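You operate a simulated robot arm through the tools that you are given. There is no shell and no other tool. Be economical: measure what you need, move in short steps, check, and stop when the job is done.

Carry out the task below with a simulated robot arm. There is one attempt and no reset: what you move stays moved.

TASK
Put the shower gel bottle from the long arm of the desk on the wrapped soap there. Then stack the tin labelled "black" from the long arm of the desk on top of the tin labelled "lemon".
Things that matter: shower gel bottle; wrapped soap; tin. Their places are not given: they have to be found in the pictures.

It is judged by the outcome, as a careful person would: the job done as asked, and still so three seconds after it is handed in. It fails if anything else is knocked over, pushed out of place, dropped, spilled or broken.

THE ROBOT
A 7-joint arm with a two-finger parallel gripper, fixed in place. Base frame: the origin is at the foot of the arm, x ahead of it, y to its left, z up; the work surface is at about z = 0. Lengths are in m, angles in degrees, forces in N, time in s.
With the tool pointing down near the work surface it reaches from about 0.22 to 0.58 m from the base axis. Its first joint turns from -66.0 to 66.0 degrees. Payload 2.5 kg.
Tool frame: the origin (TCP) lies between the finger pads and is the grasp point; the fingertips stand 0.023 m ahead of it; z points along the fingers, y is the line along which they close. The gripper opens to 0.094 m. The fingers are 0.038 m wide and 0.01 m thick; the gripper's body (0.054 by 0.096 m) begins 0.039 m behind the TCP.
Orientation is that of the tool frame in the base frame, as a unit quaternion [x, y, z, w]. With the fingers straight down and closing along the base's y, the tool's x points along the base's -x, its y along +y and its z along -z.

THE INTERFACE
- The arm moves only by the tool step_arm. Its argument "targets" is text: rows parted by semicolons, each of 6 numbers parted by spaces: the shift along the tool's x, y, z in mm, then the turn, a rotation vector about the tool's x, y, z in degrees. In form: dx dy dz rx ry rz; .... A call has 1 to 8 rows; each row shifts and turns the commanded pose from where the row before left it, along the tool's axes as they then stand. "hand" is the opening, from 0 (shut) to 1 (fully open), set as the call begins (left out, the last holds). A row lasts 0.2 s, in which the tool goes at most 0.05 m and 8.6 degrees; a call with a longer step from one row to the next is refused whole, and so is a gripper value outside its range. A pose out of reach is approached as far as the arm can. The call stops where the force on the tool passes 40 N (or 10 N more than at its start, if that is more) or the arm is blocked; 0.2 s more then pass. The fingers move at their own pace (about 0.108 m/s each) and stop on an object; they squeeze with about 29 N. The grip force told is the motor's: it shows also when the fingers shut on nothing. Time passes only in rows, and 0.2 s behind the last, so rows that do not move let the fingers close. It gives the time, the measured TCP pose, the force on the tool (base axes), the opening and the grip force at its end, in the units of the frame above (readings bear some noise).
- Cameras (640 x 400 px; columns grow to the right, rows downward): "scene" is fixed at [0.0956, -0.3921, 0.5553]; the picture's right is [0.95, -0.30, 0.00], its down [-0.14, -0.44, -0.89] and it looks along [0.27, 0.85, -0.46] (base axes); focal length 330 px, centre (320, 200). "wrist" rides on the gripper at [-0.039, 0, -0.044] in the tool frame; the picture's right is [0.00, -1.00, 0.00], its down [0.97, 0.00, -0.24] and it looks along [0.24, 0.00, 0.97] (tool axes); focal length 218 px, centre (320, 200).
- camera(camera): a new picture of that camera. No time passes.
- measure_at(camera, pixels): there is no depth. For up to 12 entries [column, row, z] of the newest picture of that camera ("zoom" is the newest enlarged one), the place [x, y] in the base frame at which the ray of that pixel passes the height z, good to about 0.002 m. No time passes.
- enlarge(camera, box): a new picture of the part [left, top, right, bottom] of that camera's present view, enlarged. No time passes.
- job_done(): hands the job in; it is judged then, once.

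Work in short steps. Measure before you move; look again where a grasp or a placing could have gone wrong, and mend it. You have 80 turns and 34 pictures in all, those below and enlarged ones among them. Open the gripper and draw the arm clear of the work before you hand the job in, unless the task says otherwise; then end with one line.

The tools are called after "Emit:" as name(argument=value, ...) on one line, values as JSON. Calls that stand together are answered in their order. step_arm: Moves the arm, as the interface text tells. Its arguments: {"type":"object","properties":{"targets":{"type":"string"},"hand":{"type":"number"}},"required":["targets"]} The other tools are called the same way: camera (camera) takes a picture; measure_at (camera, pixels) gives the place at which the rays of pixels pass given heights; enlarge (camera, box) takes an enlarged picture of a part of a camera's view; job_done () hands the job in.

At the start:

```text
t: 0.0
eef_pos: [0.3895, 0.1184, 0.3264]
tcp_rot: [0.0, 1.0, 0.0, 0.0]
contact_force: [0.8, 0.2, 0.0]
grip_width: 0.0938
grip_force: 0.1
```

scene: 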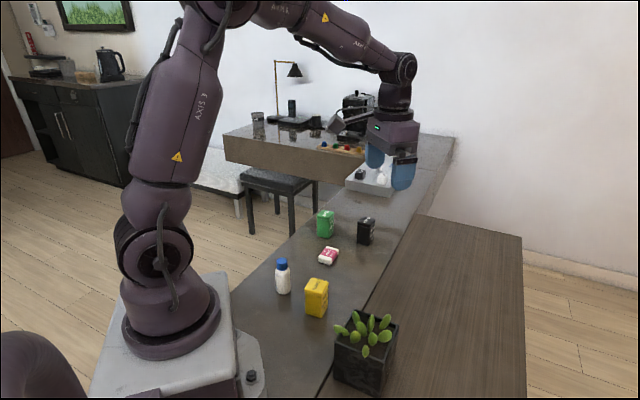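
wrist: 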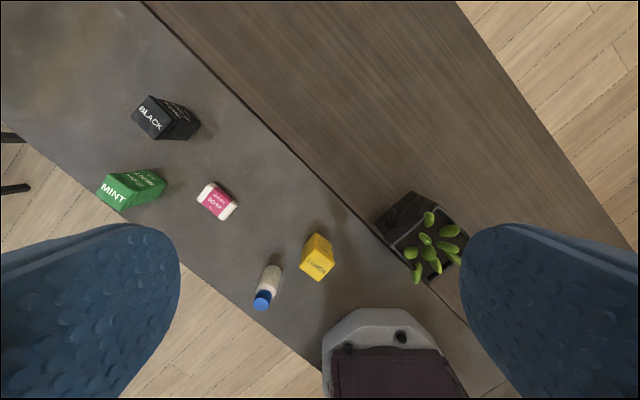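

The desk objects lie around scene px (280-370, 210-320). I enlarge both views to find their edges.

Emit:
enlarge(camera="scene", box=[250, 195, 410, 335])

Emit:
enlarge(camera="wrist", box=[90, 80, 350, 320])

```text
2.86 times, centred on (330, 265) of scene
```

zoom: 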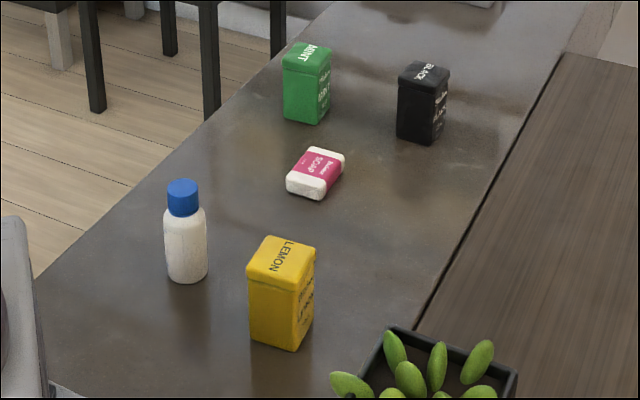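

```text
1.67 times, centred on (220, 200) of wrist
```

zoom: 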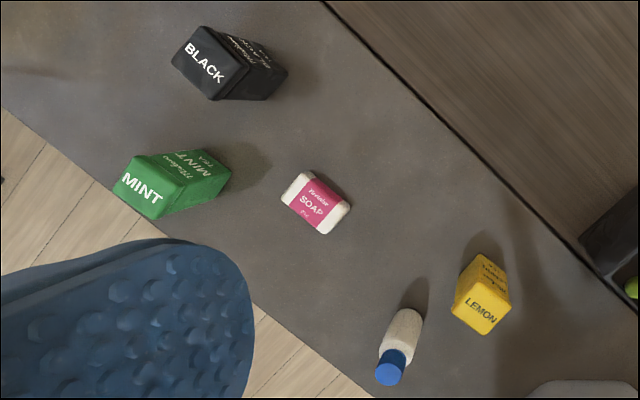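

I measure the tins' and the bottle's bottom corners in the scene view, and the tops in the wrist zoom at assumed heights.

Emit:
measure_at(camera="scene", pixels=[[283.4, 293, 0], [320.6, 317.5, 0], [305.5, 313.3, 0], [327.6, 305.3, 0], [369.9, 245.8, 0], [357, 242.6, 0], [374, 237.7, 0], [282, 259.4, 0.09], [282, 259.4, 0.11], [320.9, 296.9, 0.06], [370.3, 227.2, 0.06], [357, 223, 0.06]])

Emit:
measure_at(camera="zoom", pixels=[[390, 373, 0.09], [390, 373, 0.11], [408, 312, 0], [303, 172, 0.025], [350, 206, 0.025], [282, 200, 0.025], [327, 235, 0.025], [451, 315, 0.06], [488, 334, 0.06], [511, 304, 0.06], [209, 100, 0.06], [171, 65, 0.06]])

```text
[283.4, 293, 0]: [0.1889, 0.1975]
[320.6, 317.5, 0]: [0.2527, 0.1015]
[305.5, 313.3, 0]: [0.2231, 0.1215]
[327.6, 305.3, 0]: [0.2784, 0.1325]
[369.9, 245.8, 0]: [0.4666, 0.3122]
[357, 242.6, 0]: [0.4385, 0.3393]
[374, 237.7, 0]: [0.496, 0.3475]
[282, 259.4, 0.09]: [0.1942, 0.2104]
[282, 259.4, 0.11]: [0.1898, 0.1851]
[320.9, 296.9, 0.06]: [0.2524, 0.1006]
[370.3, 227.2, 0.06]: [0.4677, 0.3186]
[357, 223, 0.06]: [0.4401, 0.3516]
```

```text
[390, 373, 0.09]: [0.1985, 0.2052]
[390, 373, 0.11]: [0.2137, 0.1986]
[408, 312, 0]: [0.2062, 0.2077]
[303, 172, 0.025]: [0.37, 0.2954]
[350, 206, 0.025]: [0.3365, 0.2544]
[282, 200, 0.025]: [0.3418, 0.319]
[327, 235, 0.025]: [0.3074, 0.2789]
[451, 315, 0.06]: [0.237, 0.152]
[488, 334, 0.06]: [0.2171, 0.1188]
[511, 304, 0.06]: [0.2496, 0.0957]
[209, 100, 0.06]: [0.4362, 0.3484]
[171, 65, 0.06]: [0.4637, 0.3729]
```

Bottle is at about (0.198, 0.206), ~0.09 tall; soap centre (0.339, 0.287); lemon (0.250, 0.127); black (0.467, 0.343), tins ~0.06 tall. I move above the bottle at z≈0.2 and look.

Emit:
step_arm(targets="32 14.6 21 0 0 0;32 14.6 21 0 0 0;32 14.6 21 0 0 0;32 14.6 21 0 0 0;32 14.6 21 0 0 0;32 14.6 21 0 0 0;0 0 0 0 0 0", hand=0.75)

Emit:
camera(camera="wrist")

Emit:
measure_at(camera="scene", pixels=[[328.2, 238.4, 0], [317, 236, 0], [333.5, 231, 0], [320.7, 265, 0]])

```text
t: 1.6
eef_pos: [0.195, 0.2038, 0.2027]
tcp_rot: [-0.001, 1.0, 0.0, 0.0]
contact_force: [0.4, 0.1, -0.2]
grip_width: 0.0704
grip_force: 0.1
```

```text
29 pictures are left
```

wrist: 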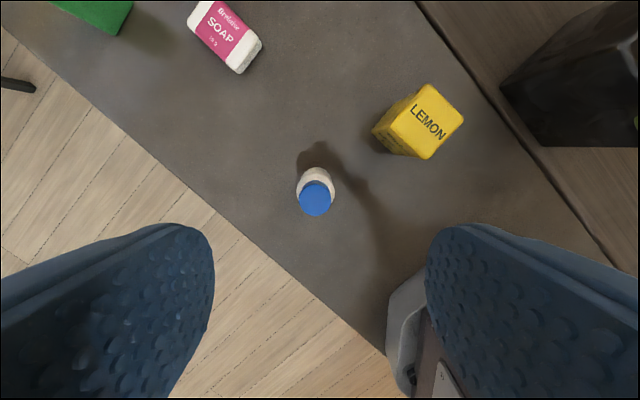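

```text
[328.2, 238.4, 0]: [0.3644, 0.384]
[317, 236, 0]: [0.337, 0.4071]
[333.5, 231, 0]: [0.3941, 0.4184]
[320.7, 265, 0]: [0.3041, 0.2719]
```

Bottle cap is at (317,198) in the wrist view. I measure it along with lemon's top corners and the soap's.

Emit:
measure_at(camera="wrist", pixels=[[317, 198, 0.085], [317, 198, 0.095], [316, 188, 0.05], [316, 180, 0.0], [426, 84, 0.06], [464, 117, 0.06], [427, 159, 0.06], [389, 122, 0.06], [262, 43, 0.02], [238, 74, 0.02], [373, 133, 0.0], [187, 20, 0.02]])

Emit:
enlarge(camera="wrist", box=[270, 140, 370, 230])

```text
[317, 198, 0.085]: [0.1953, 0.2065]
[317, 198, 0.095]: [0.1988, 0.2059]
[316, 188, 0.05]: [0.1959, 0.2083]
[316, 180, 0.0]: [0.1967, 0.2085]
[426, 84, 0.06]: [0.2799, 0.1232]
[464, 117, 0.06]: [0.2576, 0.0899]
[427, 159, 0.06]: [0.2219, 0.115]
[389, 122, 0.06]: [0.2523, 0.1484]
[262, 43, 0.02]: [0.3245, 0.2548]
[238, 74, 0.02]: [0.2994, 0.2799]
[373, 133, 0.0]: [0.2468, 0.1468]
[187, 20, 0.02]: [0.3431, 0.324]
```

```text
4.44 times, centred on (320, 185) of wrist
```

zoom: 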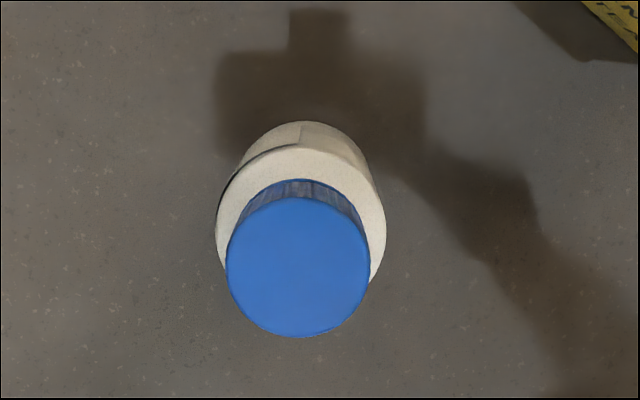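

Bottle axis ≈ (0.196, 0.207). I descend to TCP z = 0.060, so the gripper body stays above the cap.

Emit:
step_arm(targets="-1 3.5 35 0 0 0;0 0 35 0 0 0;0 0 30 0 0 0;0 0 25 0 0 0;0 0 17.7 0 0 0;0 0 0 0 0 0")

Emit:
camera(camera="wrist")

```text
t: 3.0
eef_pos: [0.2002, 0.2103, 0.0596]
tcp_rot: [0.0, 1.0, 0.0, 0.0]
contact_force: [-0.1, -0.6, -0.2]
grip_width: 0.0703
grip_force: 0.0
```

```text
27 pictures are left
```

wrist: 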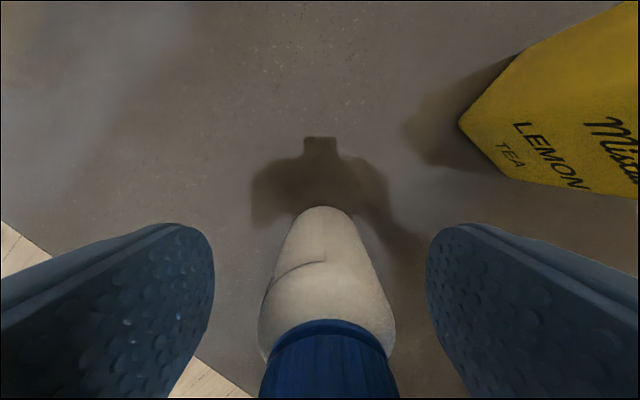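

Bottle is between the fingers (centre col ~326). I nudge 3 mm toward the base and close.

Emit:
step_arm(targets="3 -1.5 0 0 0 0;0 0 0 0 0 0")

Emit:
step_arm(targets="0 0 0 0 0 0;0 0 0 0 0 0;0 0 0 0 0 0", hand=0)

Emit:
camera(camera="wrist")

```text
t: 3.6
eef_pos: [0.1963, 0.2082, 0.0593]
tcp_rot: [0.0, 1.0, -0.001, 0.0]
contact_force: [0.0, 0.2, -0.5]
grip_width: 0.0705
grip_force: 0.1
```

```text
t: 4.4
eef_pos: [0.196, 0.2085, 0.0581]
tcp_rot: [0.0, 1.0, 0.0, 0.0]
contact_force: [-0.4, 0.1, -0.2]
grip_width: 0.0325
grip_force: 28.9
```

```text
26 pictures are left
```

wrist: 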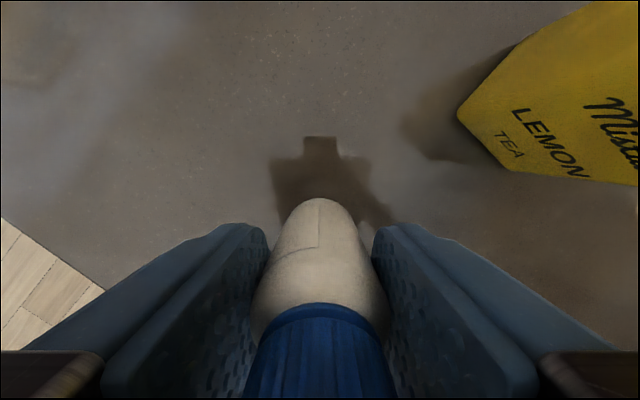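

Gripped (32.5 mm). I lift 80 mm and inspect.

Emit:
step_arm(targets="0 0 -15 0 0 0;0 0 -30 0 0 0;0 0 -35 0 0 0;-40 0 0 0 0 0;0 0 0 0 0 0")

Emit:
camera(camera="wrist")

Emit:
enlarge(camera="scene", box=[240, 190, 400, 330])

```text
t: 5.6
eef_pos: [0.2353, 0.208, 0.1399]
tcp_rot: [0.0, 1.0, 0.0, 0.0]
contact_force: [0.1, -0.3, -1.6]
grip_width: 0.0327
grip_force: 29.5
```

```text
25 pictures are left
```

wrist: 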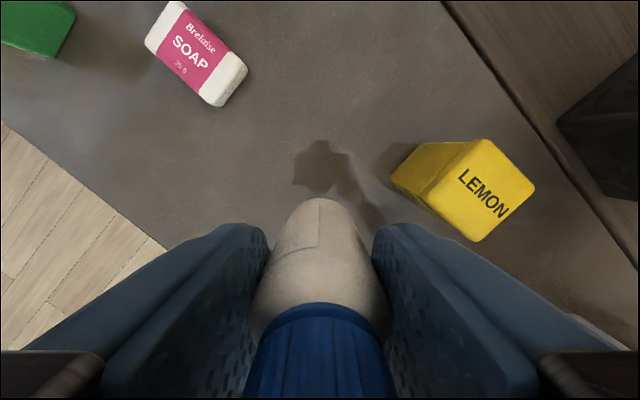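

```text
2.86 times, centred on (320, 260) of scene
```

zoom: 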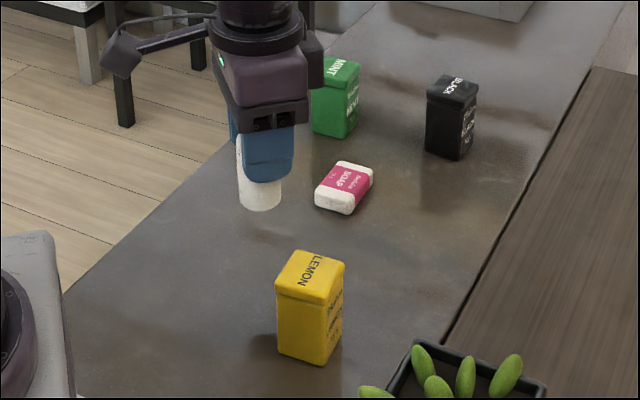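

I measure the soap's top-face corners from both cameras to fix its height and centre.

Emit:
measure_at(camera="wrist", pixels=[[181, 2, 0.02], [241, 58, 0.02], [202, 97, 0.02], [146, 45, 0.02], [193, 51, 0.015], [193, 51, 0.025], [247, 68, 0.0], [212, 106, 0.0]])

Emit:
measure_at(camera="zoom", pixels=[[348, 208, 0.02], [315, 195, 0.02], [373, 171, 0.02], [341, 161, 0.02], [344, 183, 0.015], [344, 183, 0.025], [348, 215, 0.0], [315, 204, 0.0], [373, 180, 0.0], [260, 210, 0.08]])

```text
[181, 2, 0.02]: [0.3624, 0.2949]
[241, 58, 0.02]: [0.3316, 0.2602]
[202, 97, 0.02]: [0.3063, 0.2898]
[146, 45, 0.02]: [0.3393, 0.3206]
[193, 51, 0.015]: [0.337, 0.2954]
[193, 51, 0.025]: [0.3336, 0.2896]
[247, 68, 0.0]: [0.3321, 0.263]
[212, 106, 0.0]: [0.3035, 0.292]
```

```text
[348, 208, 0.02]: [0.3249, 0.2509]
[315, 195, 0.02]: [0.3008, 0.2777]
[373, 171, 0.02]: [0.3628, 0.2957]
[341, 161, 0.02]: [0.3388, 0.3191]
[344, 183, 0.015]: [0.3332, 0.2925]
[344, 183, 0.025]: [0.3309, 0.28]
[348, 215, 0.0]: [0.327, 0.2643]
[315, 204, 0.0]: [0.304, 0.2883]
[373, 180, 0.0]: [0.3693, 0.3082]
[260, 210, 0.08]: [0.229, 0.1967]
```

Soap top centre ≈ (0.334, 0.291), height ≈ 0.018. I carry the bottle there at height, then check.

Emit:
step_arm(targets="-33 27.7 0 0 0 0;-33 27.7 0 0 0 0;-33 27.7 0 0 0 0;0 0 25 0 0 0;0 0 0 0 0 0;0 0 0 0 0 0")

Emit:
camera(camera="wrist")

Emit:
enlarge(camera="scene", box=[280, 200, 380, 290])

```text
t: 7.0
eef_pos: [0.3351, 0.2914, 0.1132]
tcp_rot: [0.0, 1.0, 0.0, 0.0]
contact_force: [-0.2, 0.0, -1.2]
grip_width: 0.0326
grip_force: 29.0
```

```text
23 pictures are left
```

wrist: 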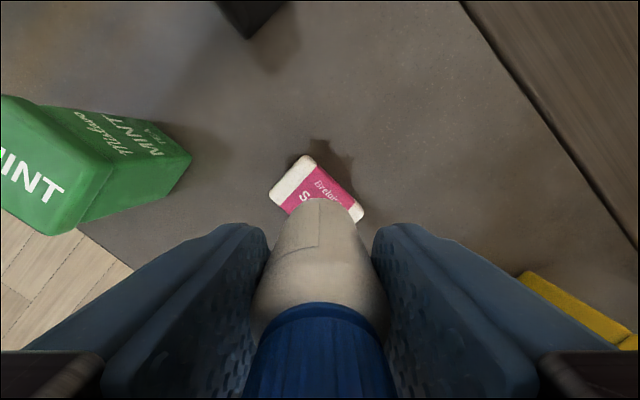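

```text
4.44 times, centred on (330, 245) of scene
```

zoom: 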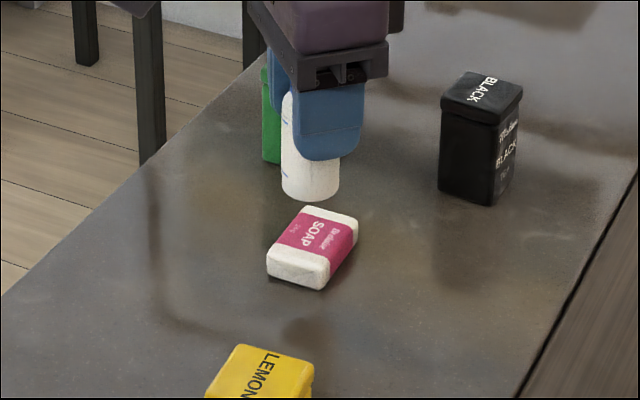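

I check the bottle's bottom centre (~(311,190)) against the soap's top corners in this zoom.

Emit:
measure_at(camera="zoom", pixels=[[311, 201, 0.054], [311, 189, 0.054], [307, 205, 0.018], [358, 218, 0.018], [268, 253, 0.018], [322, 267, 0.018], [321, 290, 0.0], [268, 274, 0], [357, 242, 0]])

Emit:
measure_at(camera="wrist", pixels=[[307, 154, 0.018], [364, 212, 0.018], [270, 193, 0.018]])

```text
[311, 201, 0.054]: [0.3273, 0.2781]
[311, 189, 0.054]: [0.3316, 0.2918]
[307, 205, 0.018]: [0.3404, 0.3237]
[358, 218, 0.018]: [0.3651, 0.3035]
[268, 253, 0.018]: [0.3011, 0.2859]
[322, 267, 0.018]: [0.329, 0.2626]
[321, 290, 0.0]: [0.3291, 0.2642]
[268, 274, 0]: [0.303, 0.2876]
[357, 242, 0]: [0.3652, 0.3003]
```

```text
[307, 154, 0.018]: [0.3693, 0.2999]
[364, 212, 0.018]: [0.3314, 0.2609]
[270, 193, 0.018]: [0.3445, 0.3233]
```

Well aligned. I descend near the contact height (expected TCP z ≈ 0.0765).

Emit:
step_arm(targets="-1 1 15 0 0 0;0 0 12 0 0 0;0 0 5 0 0 0;0 0 0 0 0 0;0 0 0 0 0 0")

Emit:
step_arm(targets="0 0 1.5 0 0 0;0 0 0 0 0 0")

Emit:
step_arm(targets="0 0 1.5 0 0 0;0 0 0 0 0 0")

Emit:
enlarge(camera="scene", box=[280, 200, 380, 290])

```text
t: 8.2
eef_pos: [0.3359, 0.2928, 0.0801]
tcp_rot: [0.0, 1.0, 0.0, 0.0]
contact_force: [0.3, 0.0, 1.2]
grip_width: 0.0331
grip_force: 29.0
```

```text
t: 8.8
eef_pos: [0.3354, 0.2939, 0.0789]
tcp_rot: [0.0, 1.0, -0.001, 0.0]
contact_force: [0.4, -0.5, -0.7]
grip_width: 0.0326
grip_force: 29.8
```

```text
t: 9.4
eef_pos: [0.3358, 0.2933, 0.0784]
tcp_rot: [-0.001, 1.0, 0.0, 0.0]
contact_force: [0.2, 0.1, -0.5]
grip_width: 0.033
grip_force: 29.2
```

```text
4.44 times, centred on (330, 245) of scene
```

zoom: 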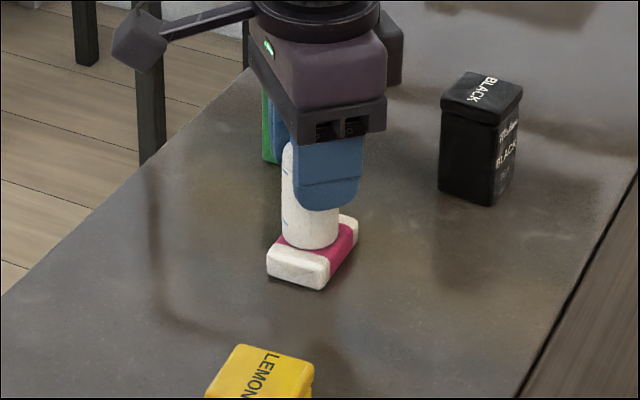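

Almost touching; I check alignment of the bottle's foot on the soap and continue down in small steps.

Emit:
measure_at(camera="zoom", pixels=[[309, 250, 0.019], [282, 238, 0.019], [338, 240, 0.019]])

Emit:
step_arm(targets="0 0 1 0 0 0;0 0 0 0 0 0")

Emit:
step_arm(targets="0 0 1 0 0 0;0 0 0 0 0 0")

```text
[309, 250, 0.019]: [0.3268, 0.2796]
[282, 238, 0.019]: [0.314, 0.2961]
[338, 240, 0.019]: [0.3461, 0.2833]
```

```text
t: 10.0
eef_pos: [0.3349, 0.2932, 0.0779]
tcp_rot: [0.001, 1.0, 0.0, 0.0]
contact_force: [-0.5, -1.5, 3.4]
grip_width: 0.0329
grip_force: 28.9
```

```text
t: 10.6
eef_pos: [0.3362, 0.2931, 0.0784]
tcp_rot: [0.0, 1.0, 0.001, 0.0]
contact_force: [-3.1, -1.4, 14.3]
grip_width: 0.0326
grip_force: 28.9
```

Contact (14 N). I ease back 1 mm, then open moderately.

Emit:
step_arm(targets="0 0 -1 0 0 0;0 0 0 0 0 0")

Emit:
step_arm(targets="0 0 0 0 0 0;0 0 0 0 0 0;0 0 0 0 0 0", hand=0.62)

Emit:
step_arm(targets="0 0 -20 0 0 0;0 0 -35 0 0 0;0 0 -45 0 0 0;0 0 -45 0 0 0;0 0 0 0 0 0")

Emit:
enlarge(camera="scene", box=[270, 190, 400, 300])

Emit:
camera(camera="wrist")

```text
t: 11.2
eef_pos: [0.3371, 0.2935, 0.0774]
tcp_rot: [-0.001, 1.0, 0.001, 0.001]
contact_force: [0.2, 1.7, 5.7]
grip_width: 0.0329
grip_force: 28.8
```

```text
t: 12.0
eef_pos: [0.3359, 0.2932, 0.0768]
tcp_rot: [0.0, 1.0, 0.0, 0.0]
contact_force: [0.2, -0.5, -0.5]
grip_width: 0.0581
grip_force: 0.0
```

```text
t: 13.2
eef_pos: [0.3369, 0.2939, 0.2225]
tcp_rot: [0.0, 1.0, 0.0, 0.0]
contact_force: [0.8, 0.2, -0.4]
grip_width: 0.0582
grip_force: 0.1
```

```text
3.64 times, centred on (335, 245) of scene
```

zoom: 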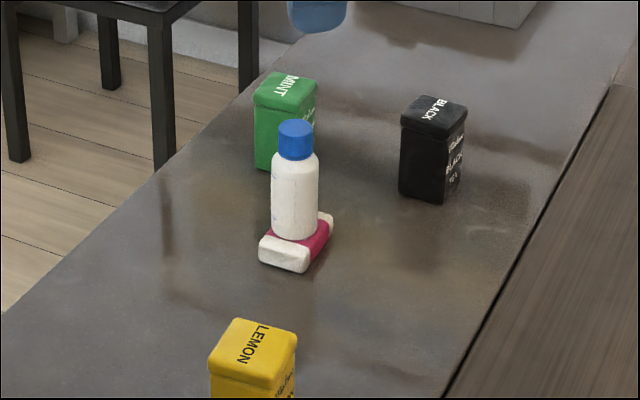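

```text
19 pictures are left
```

wrist: 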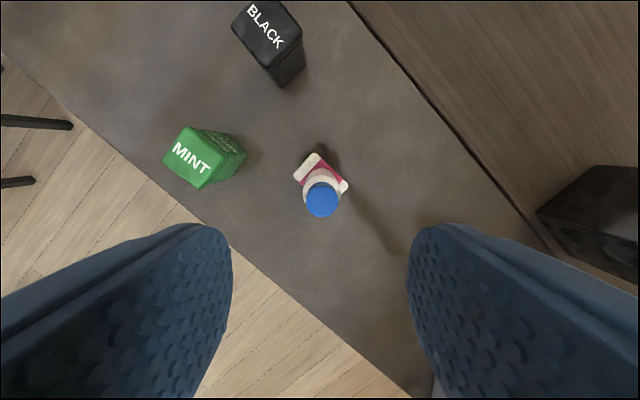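

The bottle stands upright on the soap. Next I move toward the black tin, turning the tool 45° to line up with its sides, then look.

Emit:
step_arm(targets="-35 9 5 0 0 0;-35 9 5 0 0 0;-23 8 10 0 0 0;0 0 0 0 0 0", hand=0.75)

Emit:
step_arm(targets="0 0 0 0 0 -7.5;0 0 0 0 0 -7.5;0 0 0 0 0 -7.5;0 0 0 0 0 -7.5;0 0 0 0 0 -7.5;0 0 0 0 0 -7.5;0 0 0 0 0 0")

Emit:
camera(camera="wrist")

```text
t: 14.2
eef_pos: [0.4283, 0.3184, 0.2013]
tcp_rot: [0.001, 1.0, 0.0, -0.001]
contact_force: [-0.1, 0.1, 0.3]
grip_width: 0.0704
grip_force: 0.0
```

```text
t: 15.8
eef_pos: [0.4284, 0.3188, 0.2031]
tcp_rot: [-0.383, 0.924, 0.001, 0.0]
contact_force: [0.7, 0.3, -0.2]
grip_width: 0.0707
grip_force: 0.0
```

```text
18 pictures are left
```

wrist: 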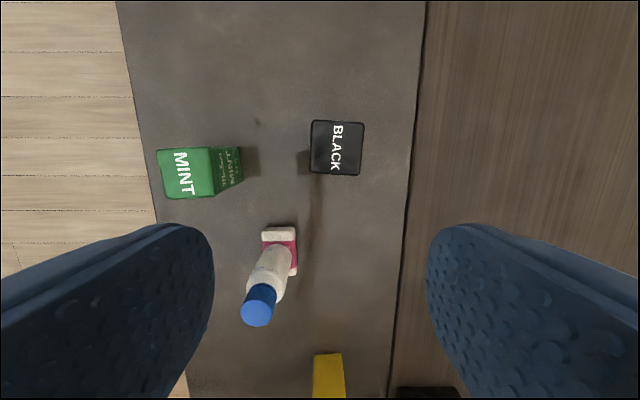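

The black tin's top is at (309–365, 120–176), nearly aligned. I measure its corners.

Emit:
enlarge(camera="wrist", box=[287, 105, 387, 190])

Emit:
measure_at(camera="wrist", pixels=[[312, 120, 0.06], [365, 122, 0.06], [361, 176, 0.06], [309, 173, 0.06], [337, 148, 0.055], [337, 148, 0.065]])

```text
4.71 times, centred on (337, 148) of wrist
```

zoom: 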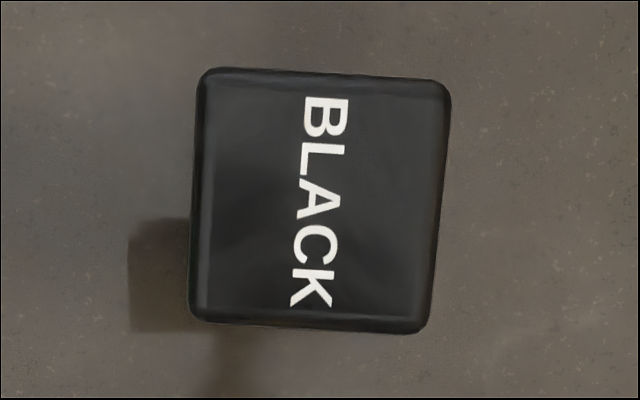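

```text
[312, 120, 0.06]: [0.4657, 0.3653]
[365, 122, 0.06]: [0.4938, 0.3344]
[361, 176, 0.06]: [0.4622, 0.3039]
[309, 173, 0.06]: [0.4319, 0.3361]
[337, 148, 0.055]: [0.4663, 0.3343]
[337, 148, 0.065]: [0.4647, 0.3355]
```

Tin height from combining views is ~0.07; black centre ≈ (0.465, 0.337), needs 3.5° turn. I align above it and descend partway.

Emit:
step_arm(targets="-19.4 -6.5 0 0 0 0;-19.3 -6.5 0 0 0 0;0 0 0 0 0 3.5;0 0 30 0 0 0;0 0 30 0 0 0;0 0 0 0 0 0")

Emit:
camera(camera="wrist")

```text
t: 17.2
eef_pos: [0.4669, 0.3362, 0.1422]
tcp_rot: [-0.354, 0.935, 0.0, 0.0]
contact_force: [-0.4, -0.6, -1.5]
grip_width: 0.0703
grip_force: 0.0
```

```text
16 pictures are left
```

wrist: 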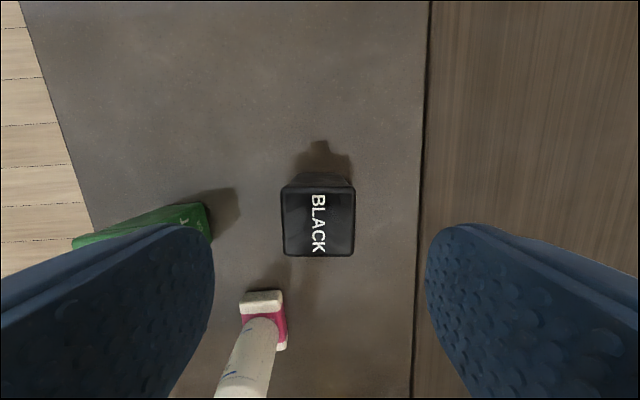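

Tin is well aligned, centre col ~318. I measure its centre and continue down.

Emit:
measure_at(camera="wrist", pixels=[[318, 221, 0.07], [281, 187, 0.07], [355, 187, 0.07], [353, 256, 0.07], [283, 254, 0.07]])

Emit:
step_arm(targets="0 0 30 0 0 0;0 0 20 0 0 0;0 0 0 0 0 0")

Emit:
camera(camera="wrist")

```text
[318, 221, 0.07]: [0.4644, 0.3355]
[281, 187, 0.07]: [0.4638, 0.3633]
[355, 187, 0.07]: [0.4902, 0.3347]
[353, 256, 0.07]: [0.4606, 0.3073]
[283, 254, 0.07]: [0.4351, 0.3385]
```

```text
t: 18.0
eef_pos: [0.4652, 0.3375, 0.0927]
tcp_rot: [-0.355, 0.935, -0.001, 0.0]
contact_force: [0.9, 0.2, 0.3]
grip_width: 0.0706
grip_force: 0.0
```

```text
15 pictures are left
```

wrist: 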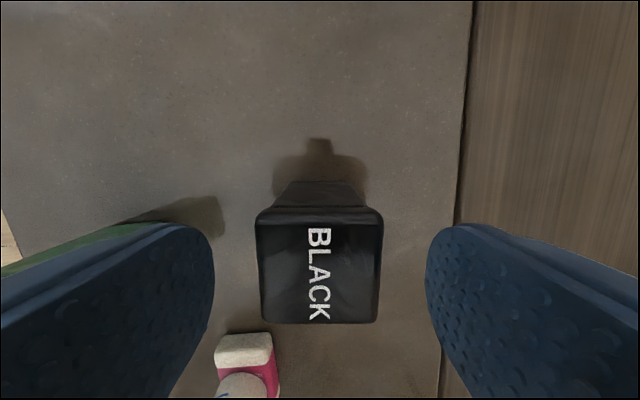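

Aligned between the fingers. I descend to z ≈ 0.046 and close.

Emit:
step_arm(targets="1.5 0 20 0 0 0;0 0 16 0 0 0;0 0 10 0 0 0;0 0 0 0 0 0")

Emit:
step_arm(targets="0 0 0 0 0 0;0 0 0 0 0 0;0 0 0 0 0 0", hand=0)

Emit:
step_arm(targets="0 0 -10 0 0 0;0 0 -25 0 0 0;0 0 -35 0 0 0;0 0 -40 0 0 0;0 0 -40 0 0 0;0 0 0 0 0 0")

Emit:
camera(camera="scene")

```text
t: 19.0
eef_pos: [0.4631, 0.3351, 0.0484]
tcp_rot: [-0.354, 0.935, 0.0, 0.0]
contact_force: [-0.5, 0.0, 0.7]
grip_width: 0.0704
grip_force: 0.0
```

```text
t: 19.8
eef_pos: [0.4647, 0.3358, 0.0462]
tcp_rot: [-0.354, 0.935, 0.0, 0.0]
contact_force: [-0.4, 0.4, -0.2]
grip_width: 0.041
grip_force: 28.9
```

```text
t: 21.2
eef_pos: [0.4652, 0.3345, 0.1961]
tcp_rot: [-0.354, 0.935, -0.001, 0.0]
contact_force: [0.1, 0.1, -0.7]
grip_width: 0.041
grip_force: 28.9
```

```text
14 pictures are left
```

scene: 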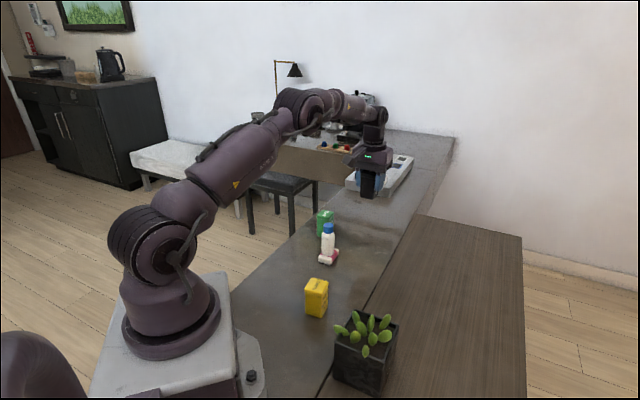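

Black tin is held and lifted; its bottom is 0.047 below the TCP. I carry it high to just inside of the lemon, then turn 13° to match the lemon's yaw (~145°).

Emit:
step_arm(targets="41 -3 0 0 0 0;41 -3 0 0 0 0;41 -3 0 0 0 0;41 -3 0 0 0 0;41 -3 0 0 0 0;41 -3 0 0 0 0;41 -3 0 0 0 0;41 -3 0 0 0 0")

Emit:
step_arm(targets="0 0 0 0 0 -6.5;0 0 0 0 0 -6.5;0 0 0 0 0 0")

Emit:
camera(camera="wrist")

```text
t: 23.0
eef_pos: [0.2331, 0.1007, 0.1976]
tcp_rot: [-0.355, 0.935, 0.0, 0.0]
contact_force: [0.4, 0.1, -0.9]
grip_width: 0.0413
grip_force: 29.0
```

```text
t: 23.8
eef_pos: [0.2345, 0.1, 0.1968]
tcp_rot: [-0.459, 0.889, 0.0, 0.0]
contact_force: [-0.3, -0.5, -0.6]
grip_width: 0.0411
grip_force: 29.3
```

```text
13 pictures are left
```

wrist: 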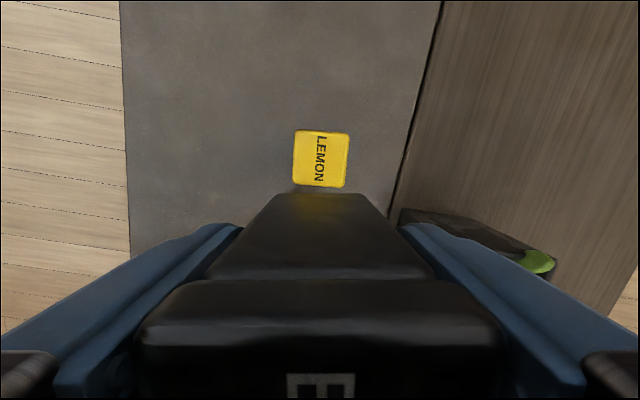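

The lemon's top is fully visible at (293–350, 130–188). I enlarge to measure its corners and yaw.

Emit:
enlarge(camera="wrist", box=[260, 115, 380, 205])

Emit:
measure_at(camera="wrist", pixels=[[296, 130, 0.07], [350, 134, 0.07], [346, 187, 0.07], [293, 184, 0.07]])

```text
4.44 times, centred on (320, 160) of wrist
```

zoom: 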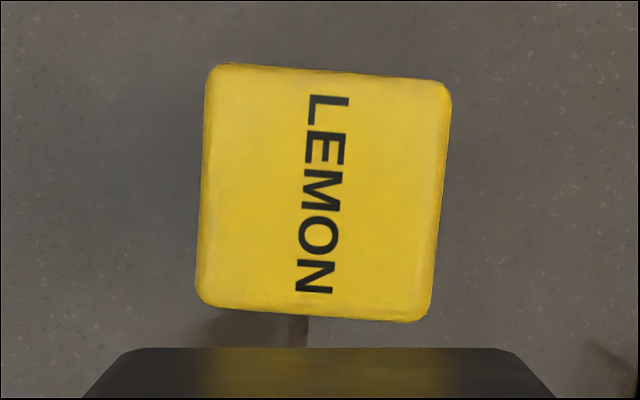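

```text
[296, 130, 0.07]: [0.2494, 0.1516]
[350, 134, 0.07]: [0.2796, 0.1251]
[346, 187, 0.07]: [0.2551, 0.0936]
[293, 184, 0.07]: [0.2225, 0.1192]
```

Lemon centre ≈ (0.2517, 0.1224); 4.3° more turn. I align over it and descend to leave ~1 cm.

Emit:
step_arm(targets="0 0 0 0 0 4.3;-28.4 0.3 0 0 0 0;0 0 25 0 0 0;0 0 25 0 0 0;0 0 15 0 0 0;0 0 0 0 0 0;0 0 0 0 0 0")

Emit:
enlarge(camera="scene", box=[260, 220, 380, 325])

Emit:
camera(camera="wrist")

```text
t: 25.4
eef_pos: [0.2525, 0.1212, 0.1304]
tcp_rot: [-0.424, 0.905, 0.0, 0.0]
contact_force: [-0.7, 0.3, -1.2]
grip_width: 0.0409
grip_force: 29.1
```

```text
3.81 times, centred on (320, 272) of scene
```

zoom: 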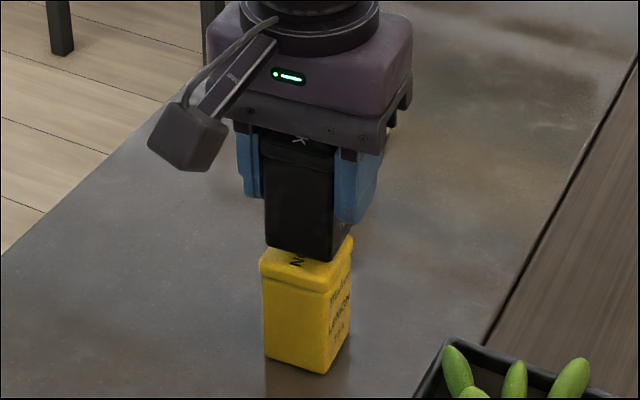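

```text
10 pictures are left
```

wrist: 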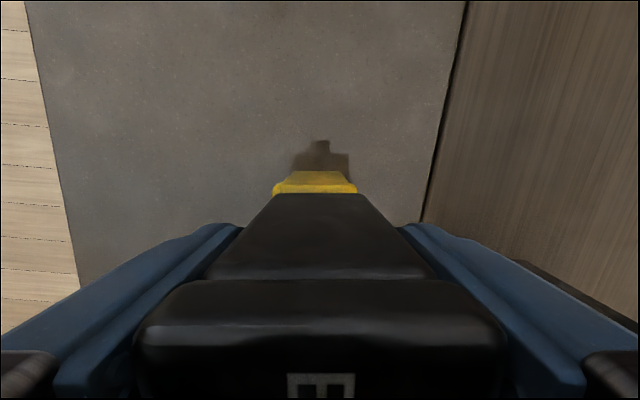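

Nearly aligned; I measure black's bottom corners against lemon's top corners.

Emit:
measure_at(camera="zoom", pixels=[[331, 262, 0.083], [266, 246, 0.083], [328, 283, 0.068], [260, 264, 0.068], [353, 240, 0.068], [331, 374, 0], [265, 357, 0], [351, 335, 0]])

Emit:
measure_at(camera="wrist", pixels=[[274, 186, 0.065], [356, 186, 0.065]])

```text
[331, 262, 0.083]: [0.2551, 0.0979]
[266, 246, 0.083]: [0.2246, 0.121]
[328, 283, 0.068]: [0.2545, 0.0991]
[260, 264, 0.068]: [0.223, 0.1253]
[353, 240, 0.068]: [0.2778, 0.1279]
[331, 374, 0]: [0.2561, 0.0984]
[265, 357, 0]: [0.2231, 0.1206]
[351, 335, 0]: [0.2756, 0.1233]
```

```text
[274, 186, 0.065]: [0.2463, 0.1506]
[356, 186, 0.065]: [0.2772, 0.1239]
```

Within ~1–2 mm. I shift 1 mm along tool y and lower gently to contact.

Emit:
step_arm(targets="0 1 5 0 0 0;0 0 4.5 0 0 0;0 0 0 0 0 0;0 0 0 0 0 0")

Emit:
step_arm(targets="0 0 1.3 0 0 0;0 0 0 0 0 0")

Emit:
step_arm(targets="0 0 1.3 0 0 0;0 0 0 0 0 0")

```text
t: 26.4
eef_pos: [0.252, 0.1218, 0.1214]
tcp_rot: [-0.424, 0.905, 0.0, 0.001]
contact_force: [-0.6, -0.3, 0.9]
grip_width: 0.0411
grip_force: 28.6
```

```text
t: 27.0
eef_pos: [0.252, 0.123, 0.1198]
tcp_rot: [-0.424, 0.905, -0.001, 0.0]
contact_force: [-3.9, -4.3, 25.2]
grip_width: 0.041
grip_force: 29.1
```

```text
t: 27.6
eef_pos: [0.2532, 0.1243, 0.119]
tcp_rot: [-0.424, 0.906, -0.001, 0.002]
contact_force: [0.5, -1.4, 31.2]
grip_width: 0.0413
grip_force: 28.7
```

Contact reached (31 N); I ease back up until the load is light, then look.

Emit:
step_arm(targets="0 0 -1.3 0 0 0;0 0 0 0 0 0")

Emit:
step_arm(targets="0 0 -0.7 0 0 0;0 0 0 0 0 0")

Emit:
enlarge(camera="scene", box=[260, 220, 380, 325])

```text
t: 28.2
eef_pos: [0.2505, 0.1233, 0.1197]
tcp_rot: [-0.424, 0.906, 0.0, -0.002]
contact_force: [0.5, 0.8, 0.9]
grip_width: 0.041
grip_force: 29.0
```

```text
t: 28.8
eef_pos: [0.2505, 0.1228, 0.1203]
tcp_rot: [-0.424, 0.906, -0.001, -0.001]
contact_force: [0.3, -0.8, -0.1]
grip_width: 0.0414
grip_force: 28.9
```

```text
3.81 times, centred on (320, 272) of scene
```

zoom: 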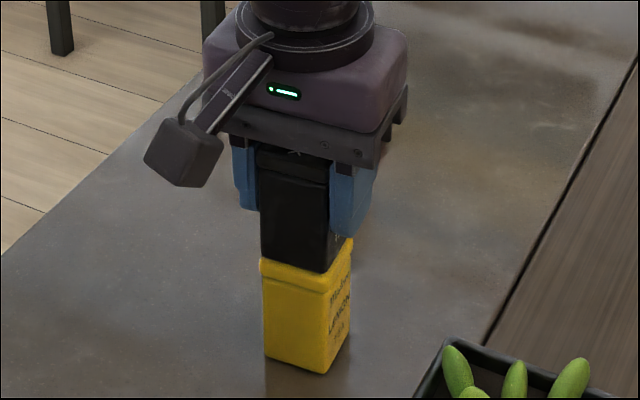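

Black appears a touch to the left; I measure its bottom corners against the lemon's.

Emit:
measure_at(camera="zoom", pixels=[[329, 273, 0.072], [262, 257, 0.072], [331, 374, 0], [265, 357, 0], [328, 284, 0.068], [260, 265, 0.068]])

Emit:
camera(camera="wrist")

```text
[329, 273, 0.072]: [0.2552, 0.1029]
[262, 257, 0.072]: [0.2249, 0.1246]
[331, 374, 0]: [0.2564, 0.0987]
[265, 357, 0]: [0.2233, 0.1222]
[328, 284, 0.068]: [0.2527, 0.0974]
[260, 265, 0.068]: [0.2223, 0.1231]
```

```text
8 pictures are left
```

wrist: 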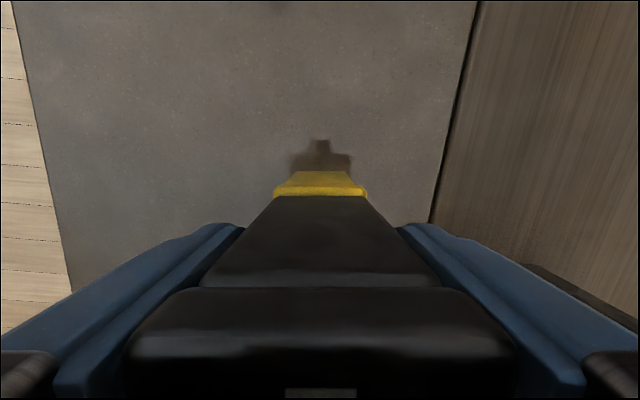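

Centred within ~2–3 mm. I lower 0.6 mm, release, and retract upward.

Emit:
step_arm(targets="0 0 0.6 0 0 0;0 0 0 0 0 0")

Emit:
step_arm(targets="0 0 0 0 0 0;0 0 0 0 0 0;0 0 0 0 0 0", hand=0.75)

Emit:
enlarge(camera="scene", box=[260, 220, 380, 325])

```text
t: 29.4
eef_pos: [0.2522, 0.1231, 0.1221]
tcp_rot: [-0.424, 0.906, 0.0, 0.001]
contact_force: [-0.5, 0.1, -0.9]
grip_width: 0.0411
grip_force: 29.2
```

```text
t: 30.2
eef_pos: [0.2506, 0.1232, 0.1209]
tcp_rot: [-0.424, 0.906, 0.0, 0.0]
contact_force: [-0.5, 0.2, 0.3]
grip_width: 0.0706
grip_force: 0.0
```

```text
3.81 times, centred on (320, 272) of scene
```

zoom: 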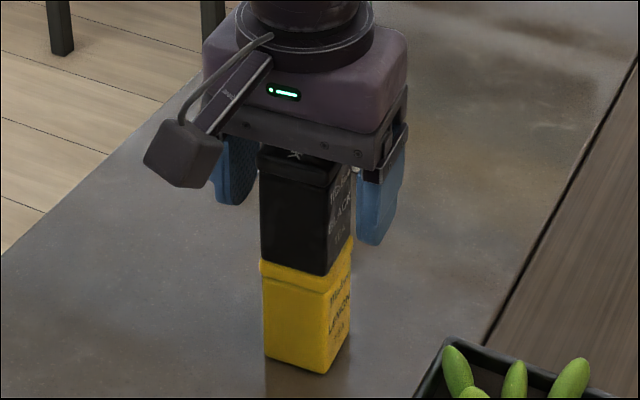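

Black sits stably on lemon. I retract straight up and check everything.

Emit:
step_arm(targets="0 0 -15 0 0 0;0 0 -30 0 0 0;0 0 -40 0 0 0;0 0 -40 0 0 0;0 0 -30 0 0 0;-40 0 0 0 0 0;-40 0 0 0 0 0;0 0 0 0 0 0")

Emit:
enlarge(camera="scene", box=[240, 180, 420, 340])

Emit:
camera(camera="wrist")

```text
t: 32.0
eef_pos: [0.3033, 0.1873, 0.2764]
tcp_rot: [-0.425, 0.905, 0.0, 0.0]
contact_force: [-0.3, 1.0, 0.3]
grip_width: 0.0708
grip_force: 0.1
```

```text
2.50 times, centred on (330, 260) of scene
```

zoom: 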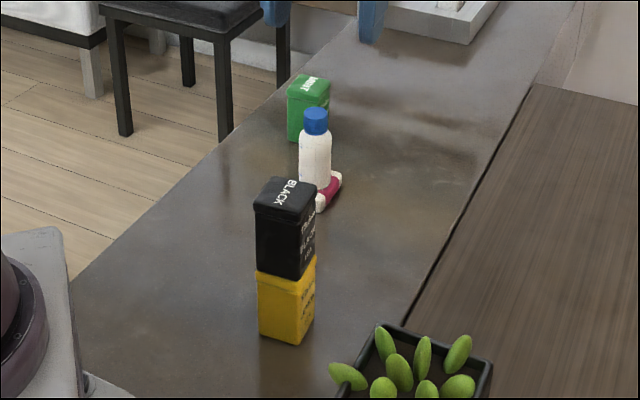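

```text
5 pictures are left
```

wrist: 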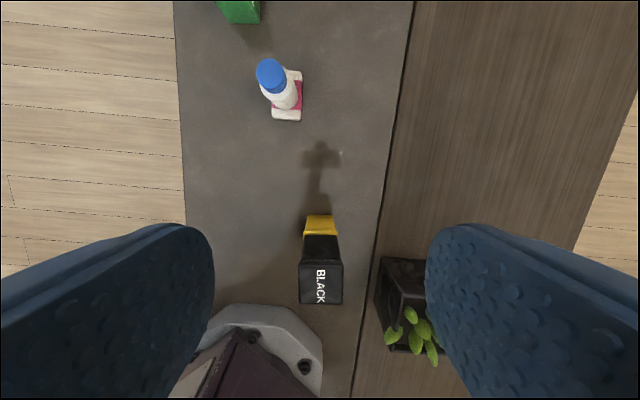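

Both stacks stand, everything else is undisturbed, and the gripper is open and clear. I hand in.

Emit:
job_done()

```text
The job is handed in.
```

The shower gel bottle is standing upright on the wrapped soap, and the "black" tin is stacked on the "lemon" tin. The last pictures before I handed the job in showed both stacks standing and nothing else disturbed.
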